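You operate a simulated robot arm through the tools that you are given. There is no shell and no other tool. Be economical: measure what you need, move in short steps, check, and stop when the job is done.

You run a simulated two-armed robot. Do the job below in one go: nothing can be reset, and whatever is moved stays where it is left.

JOB
Set the long timber up in the orange cradle with the strap saddle on its middle.
Fine: carry it with both hands, slide the yellow stop up to its end and throw the clamp lever. Set down upright: black strap saddle.

The check looks at the end state, three seconds after you hand in, the way a careful person would. Anything else that was tipped, shoved, dropped, spilled or broken makes it a failure.

ROBOT AND FRAMES
Two 7-joint arms with two-finger parallel grippers on one trunk, on a base that drives. Base frame: it is fixed to the floor where the robot stands at the start and does not move with it; the origin is under the middle of the robot, x ahead of it, y to its left, z up. Units: cm, degrees, N and s.
The left shoulder is at the start at [5, 20.9, 109.6], the right one opposite. With the tool pointing down near the work surface each hand reaches from about 10 to 90 cm from the robot's upright axis, wherever it stands, measured 20 degrees to its own side. Places, roughly: clamp lever of the cradle [40, 0, 80]; middle of the long timber [70, 0, 90]; orange cradle [50, 0, 70]; yellow stop of the cradle [50, -30, 70]. Payload 4.4 kg a hand.
The TCP of each hand is the grasp point between the finger pads, 2.3 cm short of the fingertips. In the tool frame z runs along the fingers and y along their closing line. Largest opening 9.4 cm; finger width 3.8, thickness 1; the body of the gripper, 5.4 by 9.6 cm, starts 3.9 cm behind the TCP.
Orientation is told as [roll, pitch, yaw] about the base's x, y, z axes, in that order, counted from this pose: with the fingers straight down and closing along the base's y, the tool's x points along the base's -x, its y along +y and its z along -z.

CONTROLS
- The arms move only by the tool play_rows. It takes "left_steps", "right_steps" or both (then of equal length, played together; a hand with none holds still); each is a list of rows, each an object of numbers (a shift or turn left out is 0, a gripper value left out holds the last): "tx", "ty", "tz": the shift along the tool's x, y, z in units of 30 mm (1.0 is 30 mm); "wx", "wy", "wz": the turn, a rotation vector about the tool's x, y, z in units of 5 degrees (1.0 is 5 degrees). In form: [{"tx": .., "ty": .., "tz": .., "wx": .., "wy": .., "wz": ..}, ...]. A call has 1 to 20 rows; each row shifts and turns the commanded pose from where the row before left it, along the tool's axes as they then stand. "left_grip" and "right_grip" are, for a hand that has rows, the gripper command, from -1 (fully open) to 1 (shut), values between in proportion, set as the call begins (left out, the last holds). A call with a number of a shift or a turn outside -1 to 1 is refused whole. Rows are played at 5 a second. More than 5 cm and 8.6 degrees between two rows, or a gripper value outside its range, and nothing of the call is played. Where a pose cannot be reached the arm comes as near as it can. A force on the tool above 90 N (or 10 N above the force at the start of the call, whichever is more), or a blocked arm, ends the call early, and 0.2 s more pass. Each finger travels about 10.8 cm/s and halts on what it meets, pressing with about 36 N; the grip force reading is that of the motor and also rises with nothing between the fingers. The clock runs only during rows and for 0.2 s after the last one: add rows that do not move to give the fingers time. The reply holds the time, the measured pose of the TCP, the force on the tool along the base axes, the opening and the grip force, in the units named above and with some noise, with the torque about the TCP (base axes, N m) and any sound that the robot's microphone picked up.
- Cameras (640 x 400 px; columns grow to the right, rows downward): "scene" is now at [15, -3.43, 126.74]; the picture's right is [-0.39, -0.92, 0.00], its down [-0.54, 0.22, -0.81] and it looks along [0.75, -0.31, -0.58] (base axes); focal length 214 px, centre (320, 200). "left" rides on the left gripper at [8.6, -1.6, -7.4] in its tool frame; the picture's right is [0.18, 0.98, 0.00], its down [-0.58, 0.11, -0.81] and it looks along [-0.79, 0.15, 0.59] (tool axes); focal length 243 px, centre (320, 200). "right" rides on the right gripper at [8.6, 1.6, -7.5] in its tool frame; the picture's right is [-0.18, 0.98, 0.00], its down [-0.58, -0.11, -0.81] and it looks along [-0.79, -0.15, 0.59] (tool axes); focal length 243 px, centre (320, 200). There is no depth. A picture from a camera that has moved, and an enlarged one, comes with that camera's place and axes in the base frame and with its lens.
- snapshot(camera): a new picture of that camera. No time passes.
- move_column(by): slides the trunk up (or, below 0, down) by that many cm; the arms and the scene camera ride with it, the base frame stays. It gives what a move gives, with no picture.
- drive_base(legs): drives the robot by 1 to 6 legs, each [ahead, left, turn to the left] in cm, cm and degrees, along the robot's own axes; the way and the turn of a leg run together, so that a leg with both is an arc; at most 150 cm and 180 degrees a leg. The arms and the cameras ride along, it lands a little off, and it stops where it bumps. It gives what a move gives.
- aim_head(pan, tilt): turns the head with the scene camera to pan (to the left, within 80 degrees either way) and tilt (down, from -29 to 69), counted from straight ahead of the robot. It gives what a move gives.
- close_up(camera, box): a new picture of the part [left, top, right, bottom] of that camera's present view, enlarged. No time passes.
- sign_off(): hands the job in; it is judged then, once.

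Go step by step. Nothing tells you exact positions but the pictures and the camera data: compare them with the known pose of the tool, close in by small moves and look again before you grip or let go. The budget is 120 turns and 88 pictures, counting those below and the enlarged ones. Unless the task says otherwise, let go and move clear before handing in, and close with one line.

The tools are called after "Emit:" as name(argument=value, ...) on one line, values as JSON. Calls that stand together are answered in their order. play_rows: Moves the arms, as the interface text tells. Its arguments: {"type":"object","properties":{"left_steps":{"type":"array","items":{"type":"object","properties":{"tx":{"type":"number"},"ty":{"type":"number"},"tz":{"type":"number"},"wx":{"type":"number"},"wy":{"type":"number"},"wz":{"type":"number"}}}},"left_grip":{"type":"number"},"right_steps":{"type":"array","items":{"type":"object","properties":{"tx":{"type":"number"},"ty":{"type":"number"},"tz":{"type":"number"},"wx":{"type":"number"},"wy":{"type":"number"},"wz":{"type":"number"}}}},"right_grip":{"type":"number"}},"required":[]} The other tools are called the same way: move_column (by) slides the trunk up or down; drive_base (legs) drives the base; aim_head (pan, tilt) turns the head that bears the scene camera; snapshot (camera) takes a picture; close_up (camera, box) takes an enlarged picture of a part of a camera's view; sign_off () hands the job in.

At the start:

```text
clock: 0.0
left_ee_pos: [54.59, 0.63, 118.82]
left_orientation: [0.0, 0.0, 0.0]
left_force: [-0.8, -0.2, -0.3]
left_torque: [0.0, -0.03, 0.01]
left_finger_gap: 9.42
left_grip_force: 0.1
right_ee_pos: [46.95, -35.67, 120.1]
right_orientation: [-0.1, 0.0, 0.0]
right_force: [-0.2, 0.2, -0.2]
right_torque: [-0.04, 0.04, 0.0]
right_finger_gap: 9.4
right_grip_force: 0.1
trunk travel left (down, up): [-17.5, 38.8]
robot x, y, heading: [-0.19, -0.15, 0.1]
head pan, tilt: [-22.7, 35.7]
```

scene: 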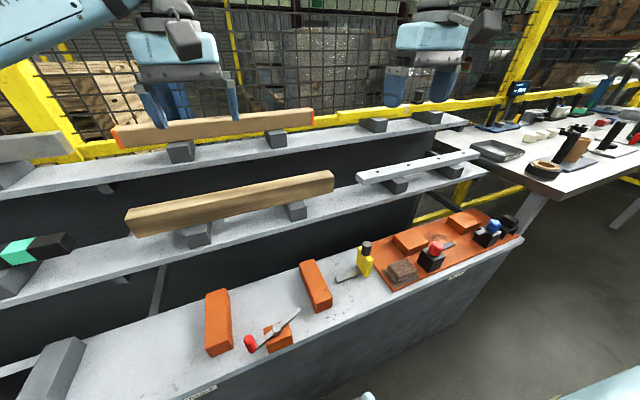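
right: 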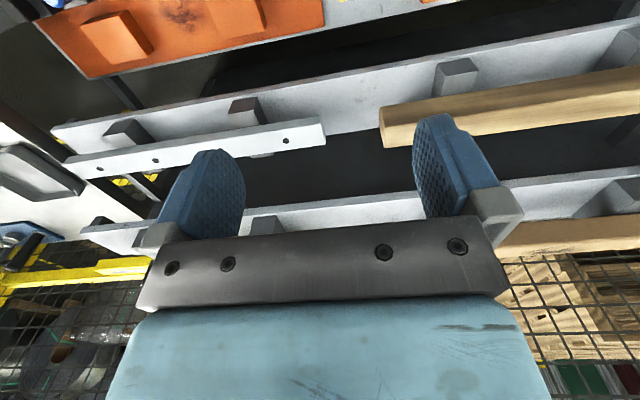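
left: 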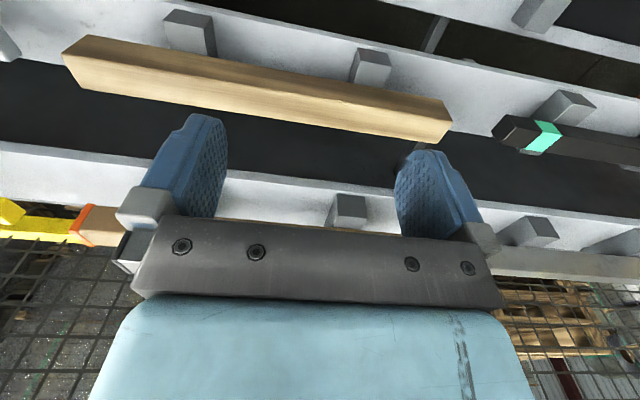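

I see a bench with an orange cradle, stepped rails with timbers behind it, and a parts tray to the right. I'll look at it more closely before moving.

Emit:
close_up(camera="scene", box=[180, 220, 420, 370])

Emit:
close_up(camera="scene", box=[360, 190, 540, 300])

Emit:
aim_head(pan=0, tilt=45)

Emit:
snapshot(camera="scene")

```text
2.67 times, centred on (300, 295) of scene
camera zoom: at [15.0, -3.43, 126.74], right [-0.39, -0.92, 0.0], down [-0.54, 0.22, -0.81], along [0.75, -0.31, -0.58], focal length 572 px, centre (373, -53)
```

zoom: 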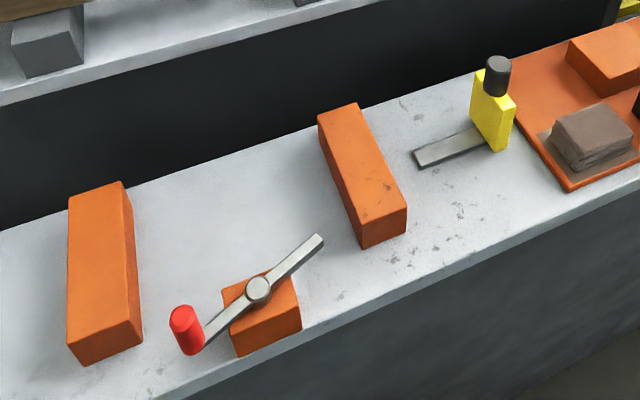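

```text
3.56 times, centred on (450, 245) of scene
camera zoom: at [15.0, -3.43, 126.74], right [-0.39, -0.92, 0.0], down [-0.54, 0.22, -0.81], along [0.75, -0.31, -0.58], focal length 763 px, centre (-142, 40)
```

zoom: 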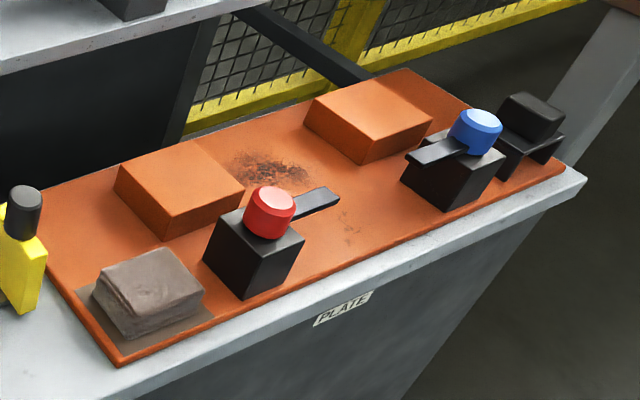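

```text
clock: 0.9
left_ee_pos: [54.51, 0.63, 118.74]
left_orientation: [0.0, -0.1, 0.0]
left_force: [-0.9, 0.4, -0.3]
left_torque: [0.01, 0.03, -0.03]
left_finger_gap: 9.39
left_grip_force: 0.0
right_ee_pos: [47.0, -35.59, 120.1]
right_orientation: [0.0, 0.0, 0.1]
right_force: [0.7, -0.6, -0.6]
right_torque: [-0.04, -0.01, 0.01]
right_finger_gap: 9.4
right_grip_force: 0.0
trunk travel left (down, up): [-17.5, 38.8]
robot x, y, heading: [0.03, 0.16, 0.3]
head pan, tilt: [0.0, 45.0]
```

```text
82 pictures are left
camera scene: at [15.04, -0.06, 125.36], right [0.0, -1.0, 0.0], down [-0.71, 0.0, -0.71], along [0.71, 0.0, -0.71], focal length 214 px, centre (320, 200)
```

scene: 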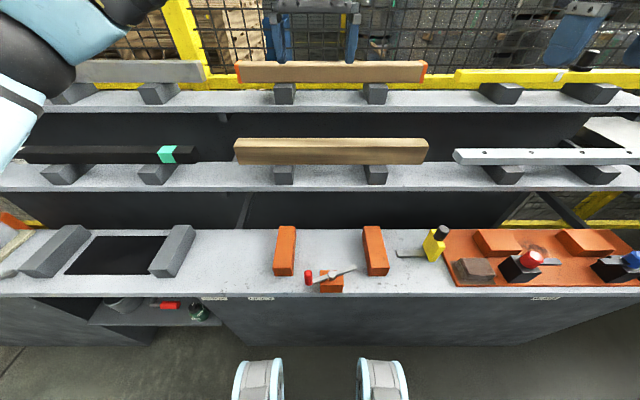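

The front lower beam at about [70, -3, 91] matches the long timber. Next I need to find the black strap saddle, so I'll look right and left.

Emit:
aim_head(pan=-50, tilt=30)

Emit:
snapshot(camera="scene")

Emit:
close_up(camera="scene", box=[200, 80, 440, 230])

Emit:
aim_head(pan=50, tilt=35)

Emit:
snapshot(camera="scene")

```text
clock: 2.0
left_ee_pos: [54.52, 0.63, 118.67]
left_orientation: [0.0, 0.0, -0.1]
left_force: [-0.8, 0.1, 0.0]
left_torque: [-0.02, -0.03, 0.01]
left_finger_gap: 9.41
left_grip_force: 0.1
right_ee_pos: [46.89, -35.46, 120.17]
right_orientation: [0.0, 0.1, 0.0]
right_force: [0.4, -0.3, 0.7]
right_torque: [0.01, 0.03, 0.01]
right_finger_gap: 9.41
right_grip_force: 0.1
trunk travel left (down, up): [-17.5, 38.8]
robot x, y, heading: [0.15, 0.09, -0.2]
head pan, tilt: [-50.0, 30.0]
```

```text
81 pictures are left
camera scene: at [12.73, -6.97, 127.62], right [-0.77, -0.64, 0.0], down [-0.32, 0.38, -0.87], along [0.56, -0.66, -0.5], focal length 214 px, centre (320, 200)
```

scene: 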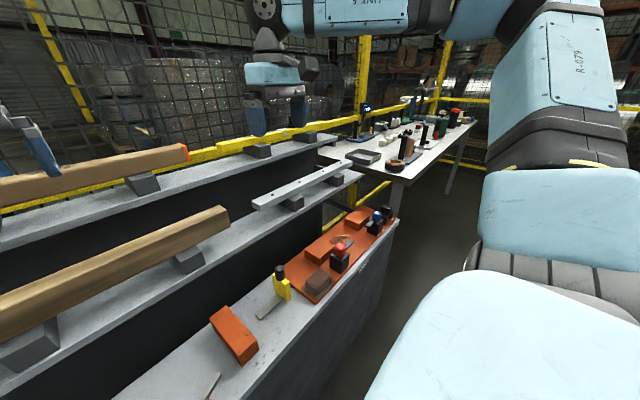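

```text
2.67 times, centred on (320, 155) of scene
camera zoom: at [12.73, -6.97, 127.62], right [-0.77, -0.64, 0.0], down [-0.32, 0.38, -0.87], along [0.56, -0.66, -0.5], focal length 572 px, centre (320, 320)
```

zoom: 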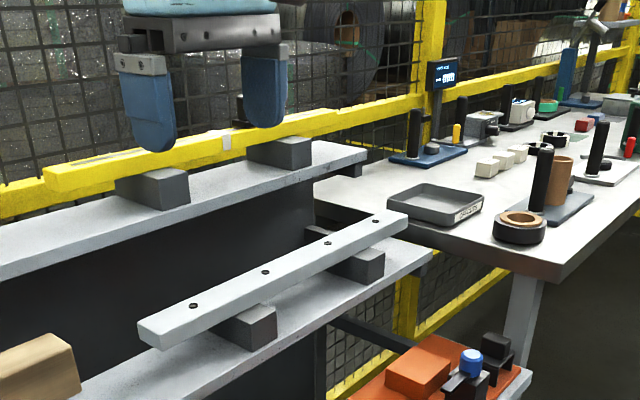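

```text
clock: 3.8
left_ee_pos: [54.51, 0.67, 118.71]
left_orientation: [0.0, -0.1, 0.0]
left_force: [-0.3, 0.2, 0.1]
left_torque: [-0.04, -0.01, -0.04]
left_finger_gap: 9.38
left_grip_force: 0.0
right_ee_pos: [47.03, -35.63, 120.08]
right_orientation: [0.0, 0.0, 0.0]
right_force: [0.1, -0.1, 0.5]
right_torque: [0.0, 0.0, 0.0]
right_finger_gap: 9.42
right_grip_force: 0.0
trunk travel left (down, up): [-17.5, 38.8]
robot x, y, heading: [0.08, -0.04, -0.3]
head pan, tilt: [50.0, 35.0]
```

```text
79 pictures are left
camera scene: at [12.58, 6.69, 126.84], right [0.77, -0.64, 0.0], down [-0.37, -0.44, -0.82], along [0.53, 0.63, -0.57], focal length 214 px, centre (320, 200)
```

scene: 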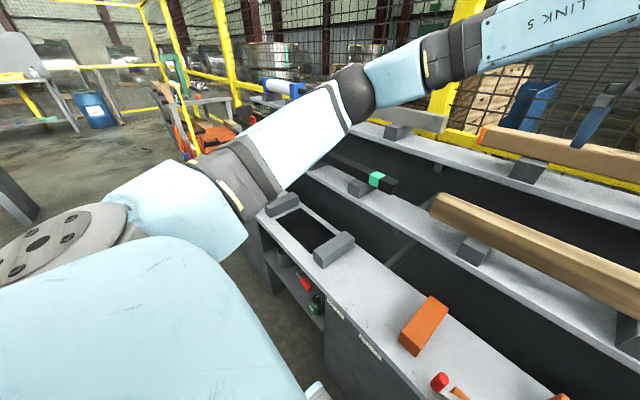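

Now I'll zoom in on the orange plate's far end (a black bridge-like piece) and the bench surroundings.

Emit:
aim_head(pan=-50, tilt=40)

Emit:
close_up(camera="scene", box=[290, 100, 430, 190])

Emit:
close_up(camera="scene", box=[320, 10, 500, 120])

```text
clock: 5.6
left_ee_pos: [54.38, 0.64, 118.78]
left_orientation: [0.1, -0.1, 0.0]
left_force: [0.1, 0.4, 0.2]
left_torque: [0.02, -0.01, -0.01]
left_finger_gap: 9.43
left_grip_force: 0.0
right_ee_pos: [46.89, -35.66, 120.13]
right_orientation: [-0.1, 0.0, -0.1]
right_force: [-0.1, 0.4, -0.1]
right_torque: [0.04, -0.01, 0.03]
right_finger_gap: 9.38
right_grip_force: 0.1
trunk travel left (down, up): [-17.5, 38.8]
robot x, y, heading: [0.22, -0.03, 0.0]
head pan, tilt: [-50.0, 40.0]
```

```text
4.44 times, centred on (360, 145) of scene
camera zoom: at [12.38, -6.56, 126.09], right [-0.77, -0.64, 0.0], down [-0.41, 0.49, -0.77], along [0.49, -0.59, -0.64], focal length 953 px, centre (142, 444)
```

zoom: 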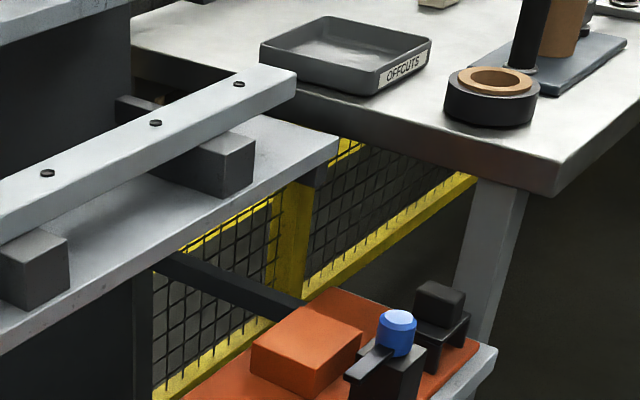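

```text
3.56 times, centred on (410, 65) of scene
camera zoom: at [12.38, -6.56, 126.09], right [-0.77, -0.64, 0.0], down [-0.41, 0.49, -0.77], along [0.49, -0.59, -0.64], focal length 763 px, centre (0, 680)
```

zoom: 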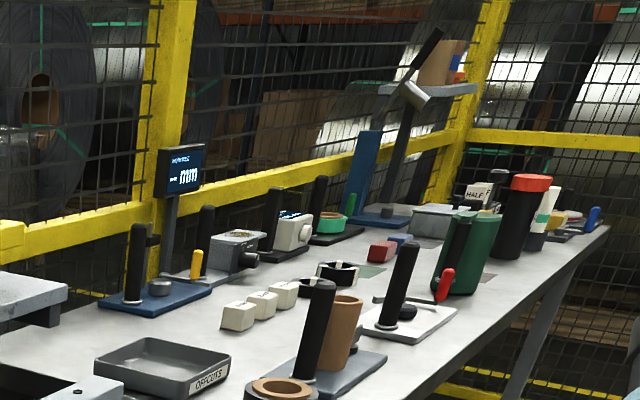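

The black bridge with a grip block at the plate's far end looks like the strap saddle. Now I'll study the cradle closely.

Emit:
aim_head(pan=-10, tilt=50)

Emit:
snapshot(camera="scene")

Emit:
close_up(camera="scene", box=[220, 170, 380, 270])

Emit:
close_up(camera="scene", box=[320, 150, 480, 250])

```text
clock: 6.6
left_ee_pos: [54.6, 0.63, 118.8]
left_orientation: [0.1, 0.0, 0.0]
left_force: [0.0, 0.4, 0.7]
left_torque: [0.0, 0.0, 0.0]
left_finger_gap: 9.43
left_grip_force: 0.0
right_ee_pos: [47.03, -35.55, 120.14]
right_orientation: [0.1, 0.1, 0.0]
right_force: [-0.3, -0.9, -0.1]
right_torque: [-0.02, -0.02, -0.06]
right_finger_gap: 9.42
right_grip_force: 0.1
trunk travel left (down, up): [-17.5, 38.8]
robot x, y, heading: [0.16, -0.24, -0.1]
head pan, tilt: [-10.0, 50.0]
```

```text
76 pictures are left
camera scene: at [14.49, -1.39, 124.67], right [-0.17, -0.98, 0.0], down [-0.75, 0.13, -0.64], along [0.63, -0.11, -0.77], focal length 214 px, centre (320, 200)
```

scene: 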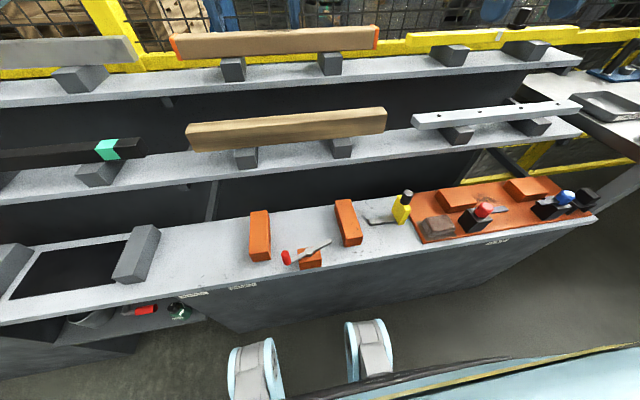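

```text
4.00 times, centred on (300, 220) of scene
camera zoom: at [14.49, -1.39, 124.67], right [-0.17, -0.98, 0.0], down [-0.75, 0.13, -0.64], along [0.63, -0.11, -0.77], focal length 858 px, centre (400, 120)
```

zoom: 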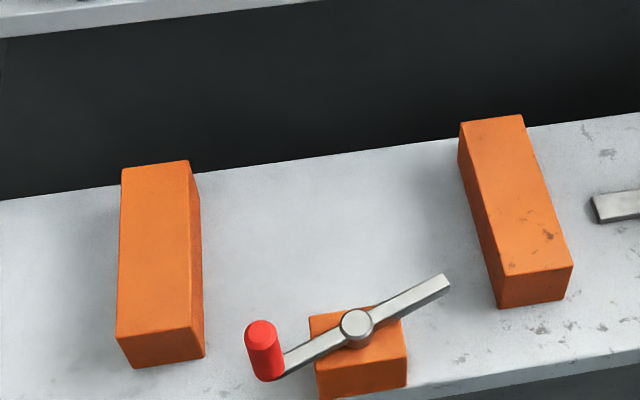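

```text
4.00 times, centred on (400, 200) of scene
camera zoom: at [14.49, -1.39, 124.67], right [-0.17, -0.98, 0.0], down [-0.75, 0.13, -0.64], along [0.63, -0.11, -0.77], focal length 858 px, centre (0, 200)
```

zoom: 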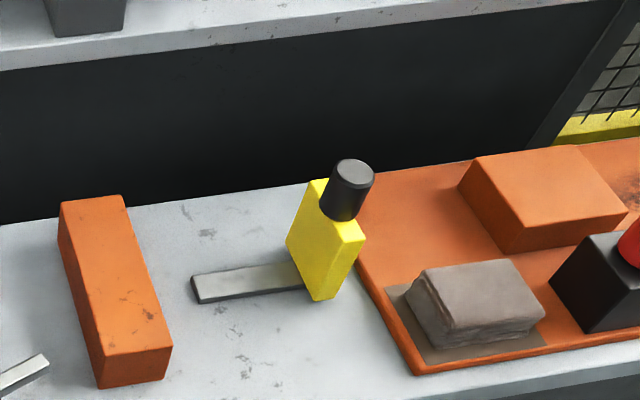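

The cradle is two orange blocks, a pivoting lever on a small block in front, and a yellow stop on a rail. I'll raise the trunk for a stereo baseline so I can get true heights.

Emit:
aim_head(pan=0, tilt=50)

Emit:
close_up(camera="scene", box=[220, 100, 460, 250])

Emit:
move_column(by=30)

Emit:
snapshot(camera="scene")

Emit:
close_up(camera="scene", box=[220, 90, 460, 240])

```text
clock: 7.3
left_ee_pos: [54.53, 0.68, 118.9]
left_orientation: [0.0, 0.0, -0.1]
left_force: [0.3, -0.5, 0.6]
left_torque: [0.03, 0.01, -0.01]
left_finger_gap: 9.4
left_grip_force: 0.1
right_ee_pos: [46.99, -35.57, 119.99]
right_orientation: [0.1, 0.0, 0.0]
right_force: [0.0, -0.3, -0.9]
right_torque: [0.01, -0.01, 0.03]
right_finger_gap: 9.39
right_grip_force: 0.1
trunk travel left (down, up): [-17.5, 38.8]
robot x, y, heading: [-0.3, 0.02, 0.1]
head pan, tilt: [0.0, 50.0]
```

```text
2.67 times, centred on (340, 175) of scene
camera zoom: at [14.61, -0.06, 124.67], right [0.0, -1.0, 0.0], down [-0.77, 0.0, -0.64], along [0.64, 0.0, -0.77], focal length 572 px, centre (267, 267)
```

zoom: 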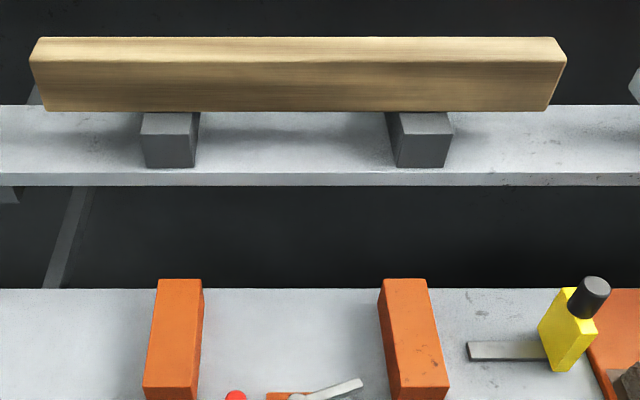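

```text
clock: 10.3
left_ee_pos: [54.53, 0.61, 148.82]
left_orientation: [0.1, 0.0, 0.0]
left_force: [0.4, 0.0, 0.3]
left_torque: [-0.02, -0.01, 0.04]
left_finger_gap: 9.4
left_grip_force: 0.1
right_ee_pos: [47.0, -35.42, 150.21]
right_orientation: [0.0, 0.0, 0.1]
right_force: [0.1, -0.6, -0.7]
right_torque: [0.0, -0.02, 0.0]
right_finger_gap: 9.41
right_grip_force: 0.1
trunk travel left (down, up): [-47.5, 8.8]
robot x, y, heading: [-0.17, -0.08, -0.1]
head pan, tilt: [0.0, 50.0]
```

```text
72 pictures are left
camera scene: at [14.62, -0.05, 154.67], right [0.0, -1.0, 0.0], down [-0.77, 0.0, -0.64], along [0.64, 0.0, -0.77], focal length 214 px, centre (320, 200)
```

scene: 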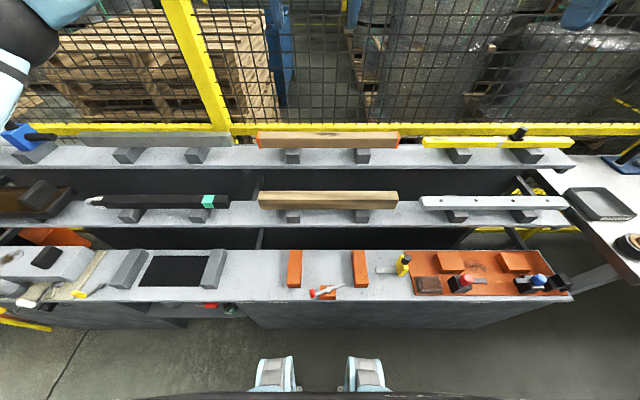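

```text
2.67 times, centred on (340, 165) of scene
camera zoom: at [14.62, -0.05, 154.67], right [0.0, -1.0, 0.0], down [-0.77, 0.0, -0.64], along [0.64, 0.0, -0.77], focal length 572 px, centre (267, 293)
```

zoom: 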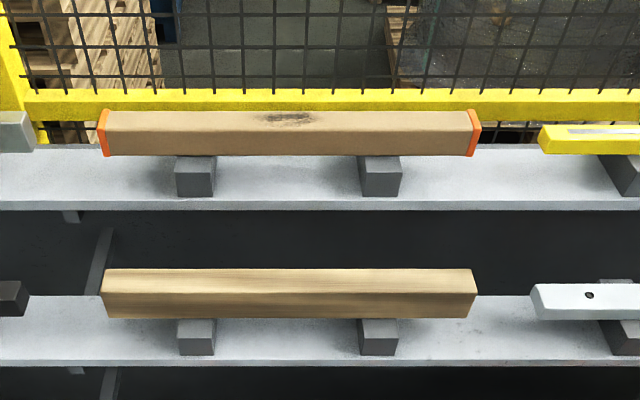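

Stereo works: the timber spans y from about +22.6 to −28.6, front face at x≈64.4, top at z≈95.6, section about 4.5×5.2. Now I'll measure the cradle and saddle from this height.

Emit:
close_up(camera="scene", box=[270, 230, 430, 330])

Emit:
close_up(camera="scene", box=[420, 230, 580, 330])

Emit:
move_column(by=-30)

Emit:
close_up(camera="scene", box=[240, 180, 440, 305])

Emit:
close_up(camera="scene", box=[440, 170, 640, 295])

```text
4.00 times, centred on (350, 280) of scene
camera zoom: at [14.62, -0.05, 154.67], right [0.0, -1.0, 0.0], down [-0.77, 0.0, -0.64], along [0.64, 0.0, -0.77], focal length 858 px, centre (200, -120)
```

zoom: 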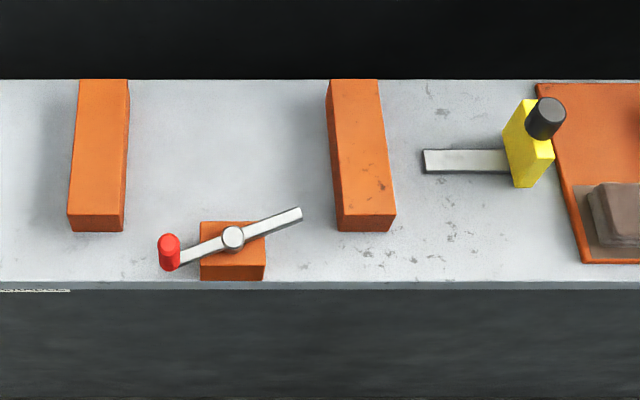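

```text
4.00 times, centred on (500, 280) of scene
camera zoom: at [14.62, -0.05, 154.67], right [0.0, -1.0, 0.0], down [-0.77, 0.0, -0.64], along [0.64, 0.0, -0.77], focal length 858 px, centre (-400, -120)
```

zoom: 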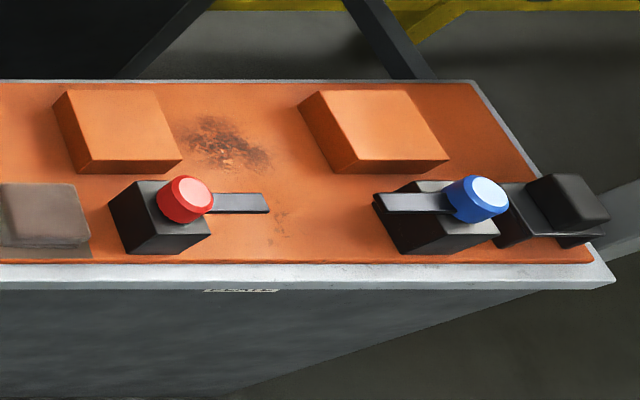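

```text
clock: 13.3
left_ee_pos: [54.41, 0.66, 118.75]
left_orientation: [0.1, 0.0, 0.0]
left_force: [0.0, 0.9, 0.1]
left_torque: [0.05, -0.01, 0.0]
left_finger_gap: 9.41
left_grip_force: 0.0
right_ee_pos: [46.94, -35.56, 120.13]
right_orientation: [0.1, 0.0, 0.1]
right_force: [0.1, 0.9, -0.4]
right_torque: [-0.05, 0.01, -0.01]
right_finger_gap: 9.42
right_grip_force: 0.1
trunk travel left (down, up): [-17.5, 38.8]
robot x, y, heading: [-0.35, -0.14, 0.0]
head pan, tilt: [0.0, 50.0]
```

```text
3.20 times, centred on (340, 242) of scene
camera zoom: at [14.6, -0.05, 124.68], right [0.0, -1.0, 0.0], down [-0.77, 0.0, -0.64], along [0.64, 0.0, -0.77], focal length 686 px, centre (256, 64)
```

zoom: 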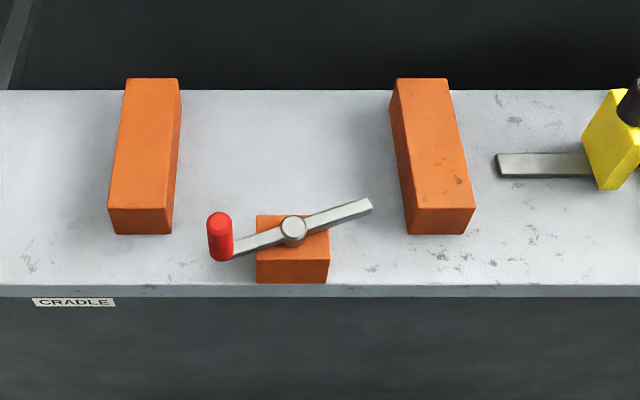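

```text
3.20 times, centred on (540, 232) of scene
camera zoom: at [14.6, -0.05, 124.68], right [0.0, -1.0, 0.0], down [-0.77, 0.0, -0.64], along [0.64, 0.0, -0.77], focal length 686 px, centre (-384, 96)
```

zoom: 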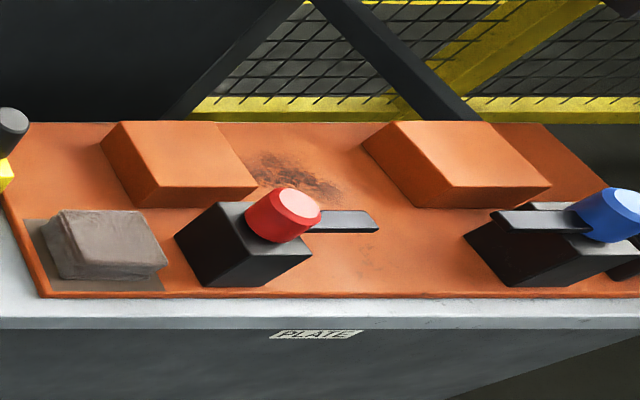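

Geometry so far: cradle block tops z≈73, x 42.5–56, centred y≈−3; lever pivot (40, −3, 74), tip radius about 7; stop face y≈−31. The timber is already centred in y, so it only has to come down and back. First I'll turn both hands 90° so they close across the timber.

Emit:
play_rows(left_steps=[{"wz": 1}, {"wz": 1}, {"wz": 1}, {"wz": 1}, {"wz": 1}, {"wz": 1}, {"wz": 1}, {"wz": 1}, {"wz": 1}, {"wz": 1}, {"wz": 1}, {"wz": 1}, {"wz": 1}, {"wz": 1}, {"wz": 1}, {"wz": 1}, {"wz": 1}, {"wz": 1}], right_steps=[{"wz": 1}, {"wz": 1}, {"wz": 1}, {"wz": 1}, {"wz": 1}, {"wz": 1}, {"wz": 1}, {"wz": 1}, {"wz": 1}, {"wz": 1}, {"wz": 1}, {"wz": 1}, {"wz": 1}, {"wz": 1}, {"wz": 1}, {"wz": 1}, {"wz": 1}, {"wz": 1}], left_grip=-0.7, right_grip=-0.7)

```text
clock: 17.1
left_ee_pos: [43.4, -1.22, 116.88]
left_orientation: [-0.1, -0.1, -89.7]
left_force: [0.1, -0.4, 0.7]
left_torque: [-0.01, 0.0, 0.0]
left_finger_gap: 8.0
left_grip_force: 0.0
left hand out of reach, approached as far as the arm can: row 15, 16, 17, 18
right_ee_pos: [46.89, -35.64, 120.03]
right_orientation: [-0.1, 0.1, -90.1]
right_force: [0.4, -0.3, -0.8]
right_torque: [-0.01, 0.0, -0.01]
right_finger_gap: 7.99
right_grip_force: 0.0
trunk travel left (down, up): [-17.5, 38.8]
robot x, y, heading: [0.08, -0.08, -0.1]
head pan, tilt: [0.0, 50.0]
```

The left hand strained at yaw −90; the mirror pose (yaw +90) should suit it. I'll move it left and turn it the other way.

Emit:
play_rows(left_steps=[{"tx": 1, "wz": -1}, {"tx": 1, "wz": -1}, {"tx": 1, "wz": -1}, {"tx": 1, "wz": -1}, {"tx": 1, "wz": -1}, {"tx": 1, "wz": -1}, {"wz": -1}, {"wz": -1}, {"wz": -1}, {"wz": -1}, {"wz": -1}, {"wz": -1}, {"wz": -1}, {"wz": -1}, {"wz": -1}, {"wz": -1}, {"wz": -1}, {"wz": -1}])

Emit:
play_rows(left_steps=[{"wz": -1}, {"wz": -1}, {"wz": -1}, {"wz": -1}, {"wz": -1}, {"wz": -1}, {"wz": -1}, {"wz": -1}, {"wz": -1}, {"wz": -1}, {"wz": -1}, {"wz": -1}, {"wz": -1}, {"wz": -1}, {"wz": -1}, {"wz": -1}, {"wz": -1}, {"wz": -1}])

```text
clock: 20.9
left_ee_pos: [39.66, 16.26, 117.01]
left_orientation: [0.0, 0.0, 0.1]
left_force: [0.3, 1.0, -0.3]
left_torque: [-0.03, 0.01, 0.01]
left_finger_gap: 8.0
left_grip_force: 0.0
right_ee_pos: [47.03, -35.67, 120.07]
right_orientation: [0.0, 0.0, -90.1]
right_force: [-0.5, 0.1, -0.5]
right_torque: [0.0, -0.04, -0.01]
right_finger_gap: 7.99
right_grip_force: 0.0
trunk travel left (down, up): [-17.5, 38.8]
robot x, y, heading: [-0.01, 0.18, -0.1]
head pan, tilt: [0.0, 50.0]
```

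```text
clock: 24.8
left_ee_pos: [39.73, 16.08, 116.98]
left_orientation: [0.0, 0.0, 90.1]
left_force: [0.2, -0.8, -0.1]
left_torque: [0.0, -0.01, 0.0]
left_finger_gap: 7.97
left_grip_force: 0.1
right_ee_pos: [46.99, -35.72, 120.15]
right_orientation: [-0.1, -0.1, -90.0]
right_force: [-0.7, -0.2, -0.7]
right_torque: [-0.02, 0.01, 0.01]
right_finger_gap: 7.97
right_grip_force: 0.0
trunk travel left (down, up): [-17.5, 38.8]
robot x, y, heading: [0.05, 0.11, 0.3]
head pan, tilt: [0.0, 50.0]
```

Both hands are now turned. I'll move them above the grip places, y=+17.5 and −23.5 over the timber at x≈66.5.

Emit:
play_rows(left_steps=[{"ty": -0.99, "tx": -0.05}, {"ty": -0.99, "tx": -0.05}, {"ty": -0.99, "tx": -0.05}, {"ty": -0.99, "tx": -0.05}, {"ty": -0.99, "tx": -0.05}, {"ty": -0.99, "tx": -0.05}, {"ty": -0.99, "tx": -0.05}, {"ty": -0.99, "tx": -0.05}, {"ty": -0.99, "tx": -0.05}, {"tz": 1}, {"tz": 1}], right_steps=[{"ty": 0.72, "tx": 0.45}, {"ty": 0.72, "tx": 0.45}, {"ty": 0.72, "tx": 0.45}, {"ty": 0.72, "tx": 0.45}, {"ty": 0.72, "tx": 0.45}, {"ty": 0.72, "tx": 0.45}, {"ty": 0.72, "tx": 0.45}, {"ty": 0.72, "tx": 0.45}, {"ty": 0.72, "tx": 0.45}, {"tz": 1}, {"tz": 1}])

Emit:
snapshot(camera="left")

Emit:
snapshot(camera="right")

Emit:
snapshot(camera="scene")

```text
clock: 27.1
left_ee_pos: [66.57, 17.7, 110.67]
left_orientation: [0.0, 0.0, 90.0]
left_force: [0.1, -0.4, -0.6]
left_torque: [0.0, 0.01, 0.02]
left_finger_gap: 7.99
left_grip_force: 0.0
right_ee_pos: [66.07, -23.79, 113.84]
right_orientation: [-0.1, 0.1, -90.0]
right_force: [0.7, -0.2, -0.5]
right_torque: [0.0, 0.03, -0.04]
right_finger_gap: 7.98
right_grip_force: 0.0
right hand out of reach, approached as far as the arm can: row 9
trunk travel left (down, up): [-17.5, 38.8]
robot x, y, heading: [-0.1, 0.19, 0.0]
head pan, tilt: [0.0, 50.0]
```

```text
66 pictures are left
camera left: at [68.18, 8.97, 118.3], right [-0.98, -0.18, 0.0], down [-0.11, 0.58, 0.81], along [-0.15, 0.79, -0.59], focal length 243 px, centre (320, 200)
```

left: 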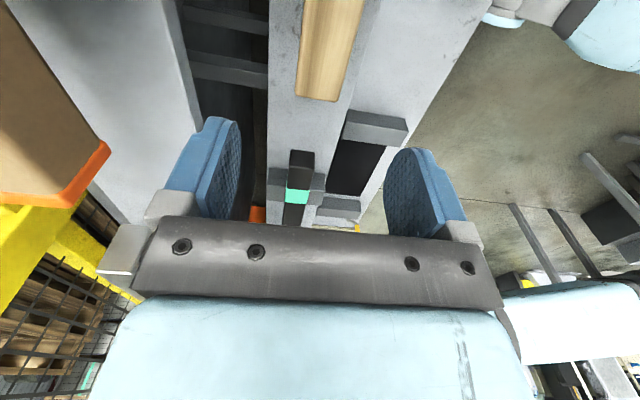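

```text
65 pictures are left
camera right: at [67.72, -15.1, 121.26], right [0.98, -0.19, 0.0], down [-0.11, -0.58, 0.81], along [-0.15, -0.79, -0.59], focal length 243 px, centre (320, 200)
```

right: 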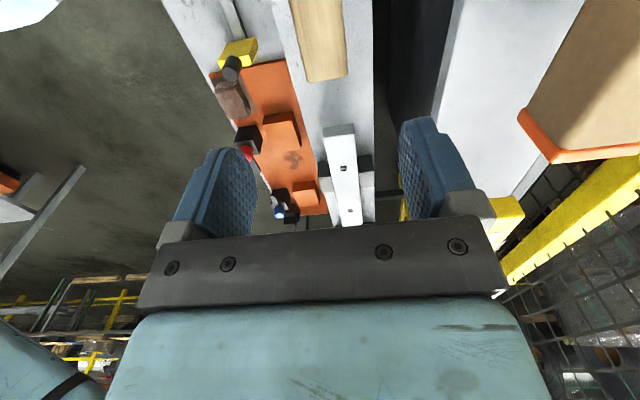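

```text
64 pictures are left
camera scene: at [14.78, -0.04, 124.64], right [0.0, -1.0, 0.0], down [-0.77, 0.0, -0.64], along [0.64, 0.0, -0.77], focal length 214 px, centre (320, 200)
```

scene: 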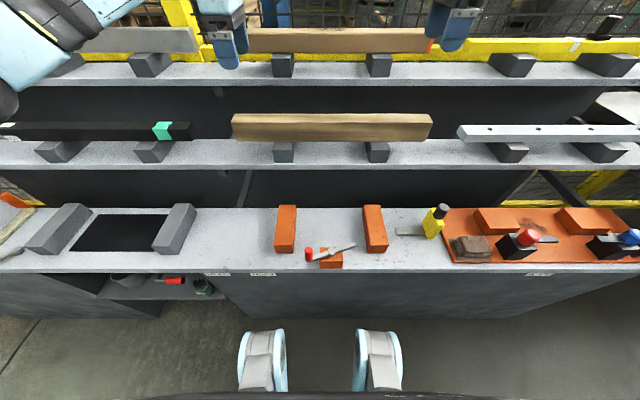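

The timber runs between the fingers' planes as expected, with its left end at y≈22.3. I'll lower to just above it and check x alignment.

Emit:
play_rows(left_steps=[{"tz": 0.72}, {"tz": 0.72}, {"tz": 0.72}, {"tz": 0.72}, {}], right_steps=[{"tz": 0.98, "ty": 0.03}, {"tz": 0.98, "ty": 0.03}, {"tz": 0.98, "ty": 0.03}, {"tz": 0.98, "ty": 0.03}, {}])

Emit:
snapshot(camera="left")

Emit:
snapshot(camera="right")

```text
clock: 28.4
left_ee_pos: [66.26, 17.3, 102.14]
left_orientation: [0.0, 0.0, 90.0]
left_force: [-0.5, -0.7, -0.6]
left_torque: [0.03, -0.01, 0.05]
left_finger_gap: 7.98
left_grip_force: 0.1
right_ee_pos: [66.33, -23.85, 102.41]
right_orientation: [0.0, -0.1, -90.0]
right_force: [0.3, -0.1, -0.5]
right_torque: [0.04, -0.04, 0.04]
right_finger_gap: 7.98
right_grip_force: 0.0
trunk travel left (down, up): [-17.5, 38.8]
robot x, y, heading: [-0.15, 0.35, 0.2]
head pan, tilt: [0.0, 50.0]
```

```text
63 pictures are left
camera left: at [67.96, 8.69, 109.75], right [-0.98, -0.18, 0.0], down [-0.11, 0.58, 0.81], along [-0.15, 0.79, -0.59], focal length 243 px, centre (320, 200)
```

left: 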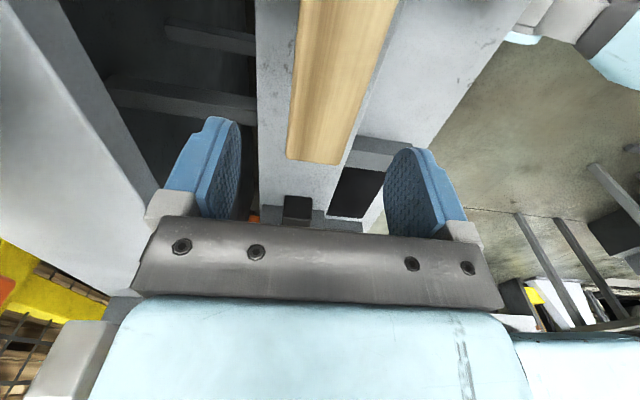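

```text
62 pictures are left
camera right: at [68.0, -15.11, 109.77], right [0.98, -0.18, 0.0], down [-0.11, -0.58, 0.81], along [-0.15, -0.79, -0.59], focal length 243 px, centre (320, 200)
```

right: 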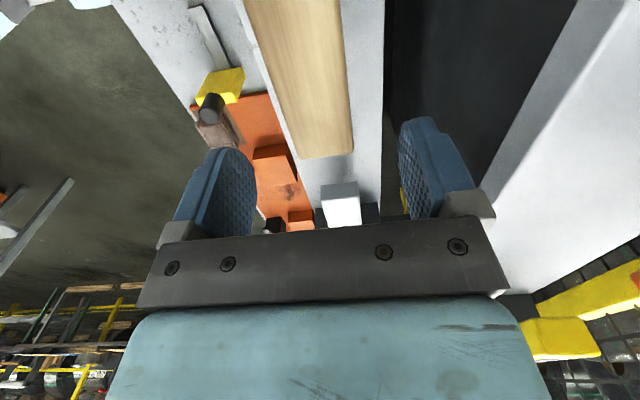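

Timber centre measures x≈65.9, y≈−2.9, length about 50.7. I'll correct x slightly, lower to grip height, then close both hands.

Emit:
play_rows(left_steps=[{"ty": 0.11}, {"tz": 0.72}, {"tz": 0.72}, {"tz": 0.72}, {"tz": 0.72}, {}], right_steps=[{"ty": -0.13, "tx": 0.1}, {"tz": 0.74}, {"tz": 0.74}, {"tz": 0.74}, {"tz": 0.74}, {}])

Emit:
snapshot(camera="left")

Emit:
snapshot(camera="right")

```text
clock: 29.8
left_ee_pos: [66.15, 17.46, 93.63]
left_orientation: [0.0, 0.0, 90.0]
left_force: [-0.3, -0.6, -0.3]
left_torque: [-0.03, 0.02, -0.05]
left_finger_gap: 8.0
left_grip_force: 0.1
right_ee_pos: [65.81, -23.85, 93.57]
right_orientation: [0.1, 0.1, -90.1]
right_force: [0.4, -0.6, 0.9]
right_torque: [0.02, 0.0, 0.0]
right_finger_gap: 8.01
right_grip_force: 0.2
right hand out of reach, approached as far as the arm can: row 5
trunk travel left (down, up): [-17.5, 38.8]
robot x, y, heading: [0.04, -0.09, -0.1]
head pan, tilt: [0.0, 50.0]
```

```text
61 pictures are left
camera left: at [67.73, 8.8, 101.15], right [-0.98, -0.18, 0.0], down [-0.11, 0.58, 0.81], along [-0.15, 0.79, -0.59], focal length 243 px, centre (320, 200)
```

left: 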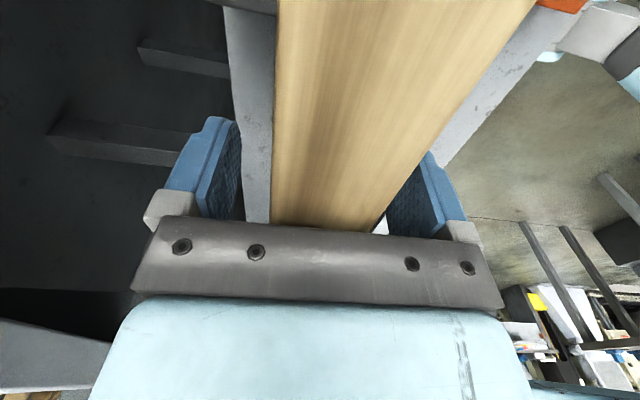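

```text
60 pictures are left
camera right: at [67.25, -15.13, 100.92], right [0.98, -0.18, 0.0], down [-0.11, -0.58, 0.81], along [-0.15, -0.79, -0.59], focal length 243 px, centre (320, 200)
```

right: 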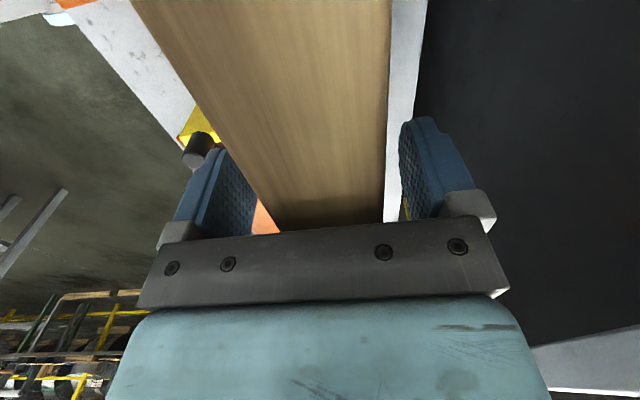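

Both hands straddle the timber. Closing.

Emit:
play_rows(left_steps=[{}, {}, {}, {}], right_steps=[{}, {}, {}, {}], left_grip=1, right_grip=1)

```text
clock: 30.8
left_ee_pos: [66.12, 17.56, 93.67]
left_orientation: [0.0, 0.0, 89.8]
left_force: [-6.4, 1.9, -0.2]
left_torque: [0.22, -0.33, -1.39]
left_finger_gap: 4.52
left_grip_force: 36.6
right_ee_pos: [65.7, -23.88, 93.49]
right_orientation: [0.2, 0.2, -90.0]
right_force: [6.1, 1.4, 0.5]
right_torque: [-0.02, 0.37, -1.45]
right_finger_gap: 4.52
right_grip_force: 35.9
trunk travel left (down, up): [-17.5, 38.8]
robot x, y, heading: [0.11, 0.25, 0.2]
head pan, tilt: [0.0, 50.0]
```

Gripped: gap 4.5 cm on both. Lifting together slightly.

Emit:
play_rows(left_steps=[{"tz": -0.4}, {"tz": -0.4}, {"tz": -0.4}, {}], right_steps=[{"tz": -0.4}, {"tz": -0.4}, {"tz": -0.4}, {}])

```text
clock: 31.8
left_ee_pos: [65.95, 17.45, 97.14]
left_orientation: [0.0, 0.2, 89.9]
left_force: [-4.1, -7.5, -3.3]
left_torque: [-0.45, 0.45, -0.88]
left_finger_gap: 4.52
left_grip_force: 35.9
right_ee_pos: [65.82, -23.97, 97.13]
right_orientation: [-0.1, 0.1, -89.9]
right_force: [4.6, 8.1, -4.2]
right_torque: [0.3, -0.44, -0.85]
right_finger_gap: 4.49
right_grip_force: 36.4
trunk travel left (down, up): [-17.5, 38.8]
robot x, y, heading: [0.01, -0.06, -0.1]
head pan, tilt: [0.0, 50.0]
```

The timber is up and light. Bringing it back 16.7 cm to x≈49.2, then down to a few cm above the cradle.

Emit:
play_rows(left_steps=[{"ty": 0.5}, {"ty": 0.76}, {"ty": 0.76}, {"ty": 0.76}, {"ty": 0.76}, {"ty": 0.76}, {"ty": 0.76}, {"ty": 0.5}, {}, {"tz": 0.5}, {"tz": 0.75}, {"tz": 0.75}, {"tz": 0.75}, {"tz": 0.75}, {"tz": 0.5}, {}], right_steps=[{"ty": -0.5}, {"ty": -0.76}, {"ty": -0.76}, {"ty": -0.76}, {"ty": -0.76}, {"ty": -0.76}, {"ty": -0.76}, {"ty": -0.5}, {}, {"tz": 0.5}, {"tz": 0.75}, {"tz": 0.75}, {"tz": 0.75}, {"tz": 0.75}, {"tz": 0.5}, {}])

Emit:
snapshot(camera="scene")

```text
clock: 35.1
left_ee_pos: [49.44, 17.42, 85.21]
left_orientation: [0.0, 0.1, 90.1]
left_force: [-4.7, 6.1, 1.7]
left_torque: [-1.07, -0.07, -1.1]
left_finger_gap: 4.56
left_grip_force: 36.0
right_ee_pos: [48.88, -24.04, 85.21]
right_orientation: [0.0, 0.0, -90.0]
right_force: [5.6, -5.7, -8.0]
right_torque: [-1.09, 0.09, -1.15]
right_finger_gap: 4.56
right_grip_force: 35.4
trunk travel left (down, up): [-17.5, 38.8]
robot x, y, heading: [-0.02, -0.47, 0.1]
head pan, tilt: [0.0, 50.0]
```

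```text
59 pictures are left
camera scene: at [14.65, -0.05, 124.67], right [0.0, -1.0, 0.0], down [-0.77, 0.0, -0.64], along [0.64, 0.0, -0.77], focal length 214 px, centre (320, 200)
```

scene: 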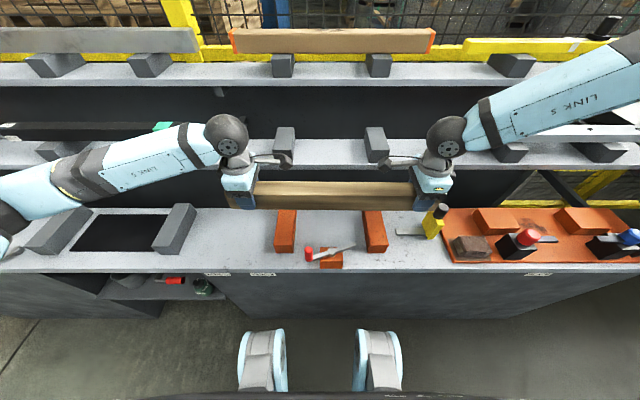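

The timber hangs level above the cradle, centred. Lowering toward the blocks.

Emit:
play_rows(left_steps=[{"tz": 0.6}, {"tz": 0.6}, {"tz": 0.6}, {"tz": 0.6}, {"tz": 0.2}, {}], right_steps=[{"tz": 0.6}, {"tz": 0.6}, {"tz": 0.6}, {"tz": 0.6}, {"tz": 0.2}, {}])

Emit:
close_up(camera="scene", box=[210, 170, 470, 280])

```text
clock: 36.5
left_ee_pos: [49.26, 17.31, 77.46]
left_orientation: [0.0, 0.2, 89.8]
left_force: [-6.7, -31.7, -1.0]
left_torque: [-0.35, -0.41, -1.34]
left_finger_gap: 4.54
left_grip_force: 35.9
right_ee_pos: [48.82, -23.99, 77.82]
right_orientation: [0.1, 0.4, -89.9]
right_force: [7.0, 31.3, -4.3]
right_torque: [-0.21, 0.41, -1.35]
right_finger_gap: 4.54
right_grip_force: 36.2
right hand out of reach, approached as far as the arm can: row 5
trunk travel left (down, up): [-17.5, 38.8]
robot x, y, heading: [0.02, 0.0, 0.1]
head pan, tilt: [0.0, 50.0]
```

```text
2.46 times, centred on (340, 225) of scene
camera zoom: at [14.67, -0.06, 124.66], right [0.0, -1.0, 0.0], down [-0.77, 0.0, -0.64], along [0.64, 0.0, -0.77], focal length 528 px, centre (271, 138)
```

zoom: 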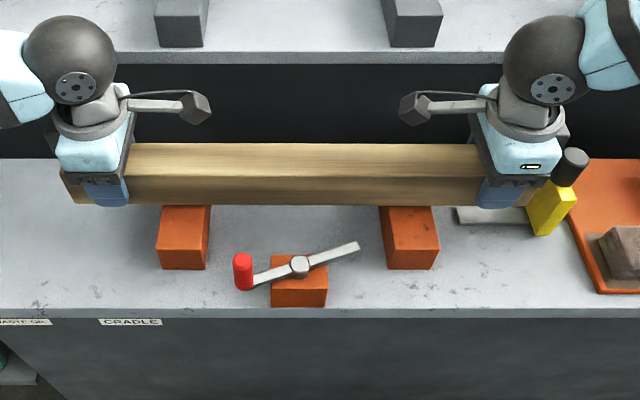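

The right arm is near its reach limit here and the hands pull slightly apart. I'll relax that and use the trunk to do the last lowering.

Emit:
play_rows(left_steps=[{"tx": 0.04}, {}], right_steps=[{"tx": 0.04, "tz": 0.05}, {}])

Emit:
move_column(by=-0.7)

```text
clock: 37.1
left_ee_pos: [49.31, 17.31, 77.44]
left_orientation: [0.1, 0.1, 89.9]
left_force: [-7.9, -30.9, -4.1]
left_torque: [0.28, -0.09, -1.34]
left_finger_gap: 4.54
left_grip_force: 36.2
right_ee_pos: [48.82, -24.19, 77.82]
right_orientation: [0.0, 0.1, -90.0]
right_force: [6.0, 30.5, -2.3]
right_torque: [0.31, 0.03, -1.33]
right_finger_gap: 4.54
right_grip_force: 36.0
trunk travel left (down, up): [-17.5, 38.8]
robot x, y, heading: [-0.26, -0.09, 0.0]
head pan, tilt: [0.0, 50.0]
```

```text
clock: 37.7
left_ee_pos: [49.32, 17.39, 76.67]
left_orientation: [-0.1, 0.0, 90.0]
left_force: [-7.6, -30.7, -4.4]
left_torque: [0.34, -0.03, -1.37]
left_finger_gap: 4.53
left_grip_force: 36.1
right_ee_pos: [48.72, -24.24, 77.17]
right_orientation: [0.1, 0.2, -90.0]
right_force: [6.9, 30.3, -1.3]
right_torque: [0.27, 0.0, -1.32]
right_finger_gap: 4.53
right_grip_force: 36.0
trunk travel left (down, up): [-16.8, 39.5]
robot x, y, heading: [-0.01, 0.38, -0.1]
head pan, tilt: [0.0, 50.0]
```

Evening out: left hand up 0.4 cm and a small x correction on both, then the trunk down the rest.

Emit:
play_rows(left_steps=[{"tz": -0.14, "ty": 0.08, "tx": 0.08}, {}], right_steps=[{"ty": 0.1, "tx": 0.03}, {}])

Emit:
move_column(by=-0.5)

```text
clock: 38.3
left_ee_pos: [49.17, 17.34, 77.08]
left_orientation: [0.2, -0.2, 90.2]
left_force: [-3.7, -6.2, -7.7]
left_torque: [1.07, -0.12, -1.06]
left_finger_gap: 4.49
left_grip_force: 36.0
right_ee_pos: [49.05, -24.4, 77.07]
right_orientation: [0.0, 0.0, -90.2]
right_force: [4.5, 6.3, 1.0]
right_torque: [0.98, 0.06, -0.78]
right_finger_gap: 4.48
right_grip_force: 36.1
trunk travel left (down, up): [-16.8, 39.5]
robot x, y, heading: [0.19, 0.33, 0.1]
head pan, tilt: [0.0, 50.0]
```

```text
clock: 38.9
left_ee_pos: [49.11, 17.3, 76.68]
left_orientation: [0.0, -0.2, 90.1]
left_force: [-5.7, 10.3, -6.0]
left_torque: [0.77, -0.13, -1.36]
left_finger_gap: 4.51
left_grip_force: 35.7
right_ee_pos: [49.0, -24.42, 76.61]
right_orientation: [0.0, -0.1, -90.1]
right_force: [5.5, -10.3, 0.7]
right_torque: [0.75, 0.11, -0.79]
right_finger_gap: 4.48
right_grip_force: 36.3
trunk travel left (down, up): [-16.3, 40.0]
robot x, y, heading: [-0.15, 0.17, 0.0]
head pan, tilt: [0.0, 50.0]
```

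Well aligned now at x≈49.05. Continuing down in small steps until the load transfers.

Emit:
move_column(by=-0.4)

Emit:
snapshot(camera="right")

Emit:
close_up(camera="scene", box=[250, 195, 410, 275])

```text
clock: 39.4
left_ee_pos: [49.05, 17.23, 76.61]
left_orientation: [-0.3, 0.1, 90.2]
left_force: [-0.1, 25.3, 20.0]
left_torque: [-0.03, 0.98, -1.42]
left_finger_gap: 4.51
left_grip_force: 36.3
right_ee_pos: [49.01, -24.26, 76.49]
right_orientation: [0.2, 0.0, -90.2]
right_force: [8.5, -25.5, 19.5]
right_torque: [0.04, -0.2, -1.26]
right_finger_gap: 4.41
right_grip_force: 36.1
trunk travel left (down, up): [-15.9, 40.4]
robot x, y, heading: [0.15, -0.1, 0.1]
head pan, tilt: [0.0, 50.0]
```

```text
57 pictures are left
camera right: at [50.59, -15.6, 83.91], right [0.98, -0.19, 0.0], down [-0.11, -0.58, 0.81], along [-0.15, -0.79, -0.59], focal length 243 px, centre (320, 200)
```

right: 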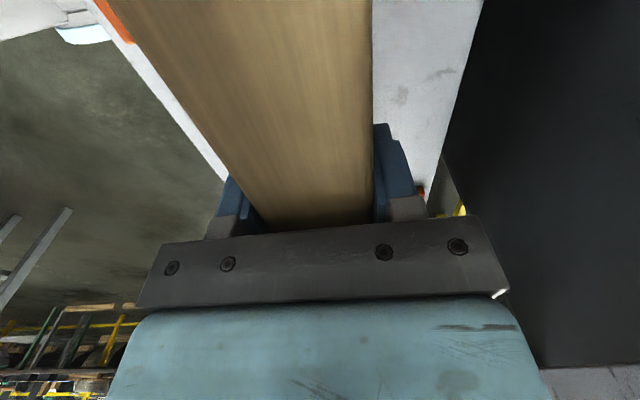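

```text
4.00 times, centred on (330, 235) of scene
camera zoom: at [14.4, -0.04, 123.18], right [0.0, -1.0, 0.0], down [-0.76, 0.0, -0.64], along [0.64, 0.0, -0.76], focal length 858 px, centre (280, 60)
```

zoom: 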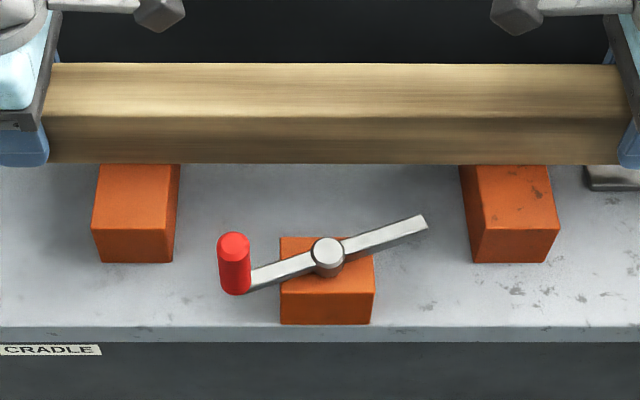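

Both hands now feel about 20 N of support: the timber rests on the blocks. I'll ease the trunk up slightly to neutral, then open.

Emit:
move_column(by=0.3)

Emit:
play_rows(left_steps=[{}, {}, {}], right_steps=[{}, {}, {}], left_grip=-0.6, right_grip=-0.6)

Emit:
play_rows(left_steps=[{"tz": -1}, {"tz": -1}, {"tz": -1}, {"tz": -1}, {"tz": -1}], right_steps=[{"tz": -1}, {"tz": -1}, {"tz": -1}, {"tz": -1}, {"tz": -1}])

Emit:
snapshot(camera="scene")

Emit:
close_up(camera="scene", box=[220, 170, 460, 280])

```text
clock: 39.9
left_ee_pos: [49.18, 17.24, 76.61]
left_orientation: [-0.2, -0.1, 90.0]
left_force: [-1.7, 26.8, 14.9]
left_torque: [-0.38, 0.15, -1.34]
left_finger_gap: 4.53
left_grip_force: 36.0
right_ee_pos: [48.85, -24.5, 76.49]
right_orientation: [-0.1, 0.0, -90.1]
right_force: [8.4, -26.2, 0.6]
right_torque: [-0.42, -0.15, -1.6]
right_finger_gap: 4.48
right_grip_force: 36.2
trunk travel left (down, up): [-16.2, 40.1]
robot x, y, heading: [-0.05, -0.09, 0.1]
head pan, tilt: [0.0, 50.0]
```

```text
clock: 40.7
left_ee_pos: [49.11, 17.14, 76.57]
left_orientation: [0.0, 0.0, 90.0]
left_force: [-0.5, 0.1, -0.7]
left_torque: [-0.01, -0.02, 0.0]
left_finger_gap: 7.51
left_grip_force: 0.1
right_ee_pos: [48.9, -24.22, 76.65]
right_orientation: [0.1, 0.0, -90.0]
right_force: [0.4, 0.2, 0.8]
right_torque: [-0.01, 0.02, 0.0]
right_finger_gap: 7.51
right_grip_force: 0.0
trunk travel left (down, up): [-16.2, 40.1]
robot x, y, heading: [0.02, -0.09, 0.1]
head pan, tilt: [0.0, 50.0]
```

```text
clock: 41.9
left_ee_pos: [49.12, 17.15, 91.53]
left_orientation: [-0.1, 0.0, 89.9]
left_force: [-0.1, 0.2, 0.1]
left_torque: [0.01, 0.03, 0.02]
left_finger_gap: 7.53
left_grip_force: 0.1
right_ee_pos: [48.84, -24.39, 91.72]
right_orientation: [0.0, 0.1, -90.0]
right_force: [-0.2, 0.2, 0.1]
right_torque: [0.02, 0.0, -0.01]
right_finger_gap: 7.52
right_grip_force: 0.0
trunk travel left (down, up): [-16.2, 40.1]
robot x, y, heading: [0.11, 0.13, -0.1]
head pan, tilt: [0.0, 50.0]
```

```text
55 pictures are left
camera scene: at [14.53, -0.06, 123.37], right [0.0, -1.0, 0.0], down [-0.77, 0.0, -0.64], along [0.64, 0.0, -0.77], focal length 214 px, centre (320, 200)
```

scene: 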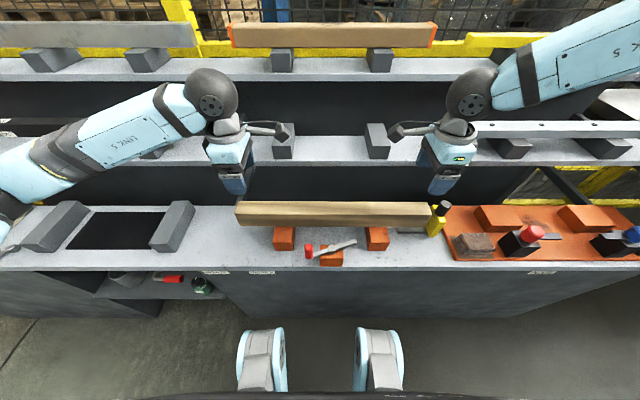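

```text
2.67 times, centred on (340, 225) of scene
camera zoom: at [14.53, -0.06, 123.37], right [0.0, -1.0, 0.0], down [-0.77, 0.0, -0.64], along [0.64, 0.0, -0.77], focal length 572 px, centre (267, 133)
```

zoom: 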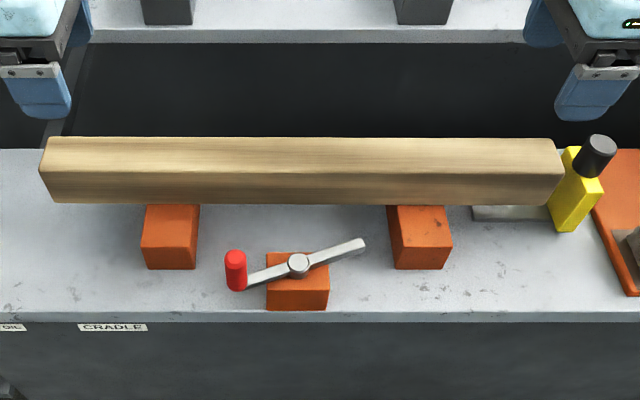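

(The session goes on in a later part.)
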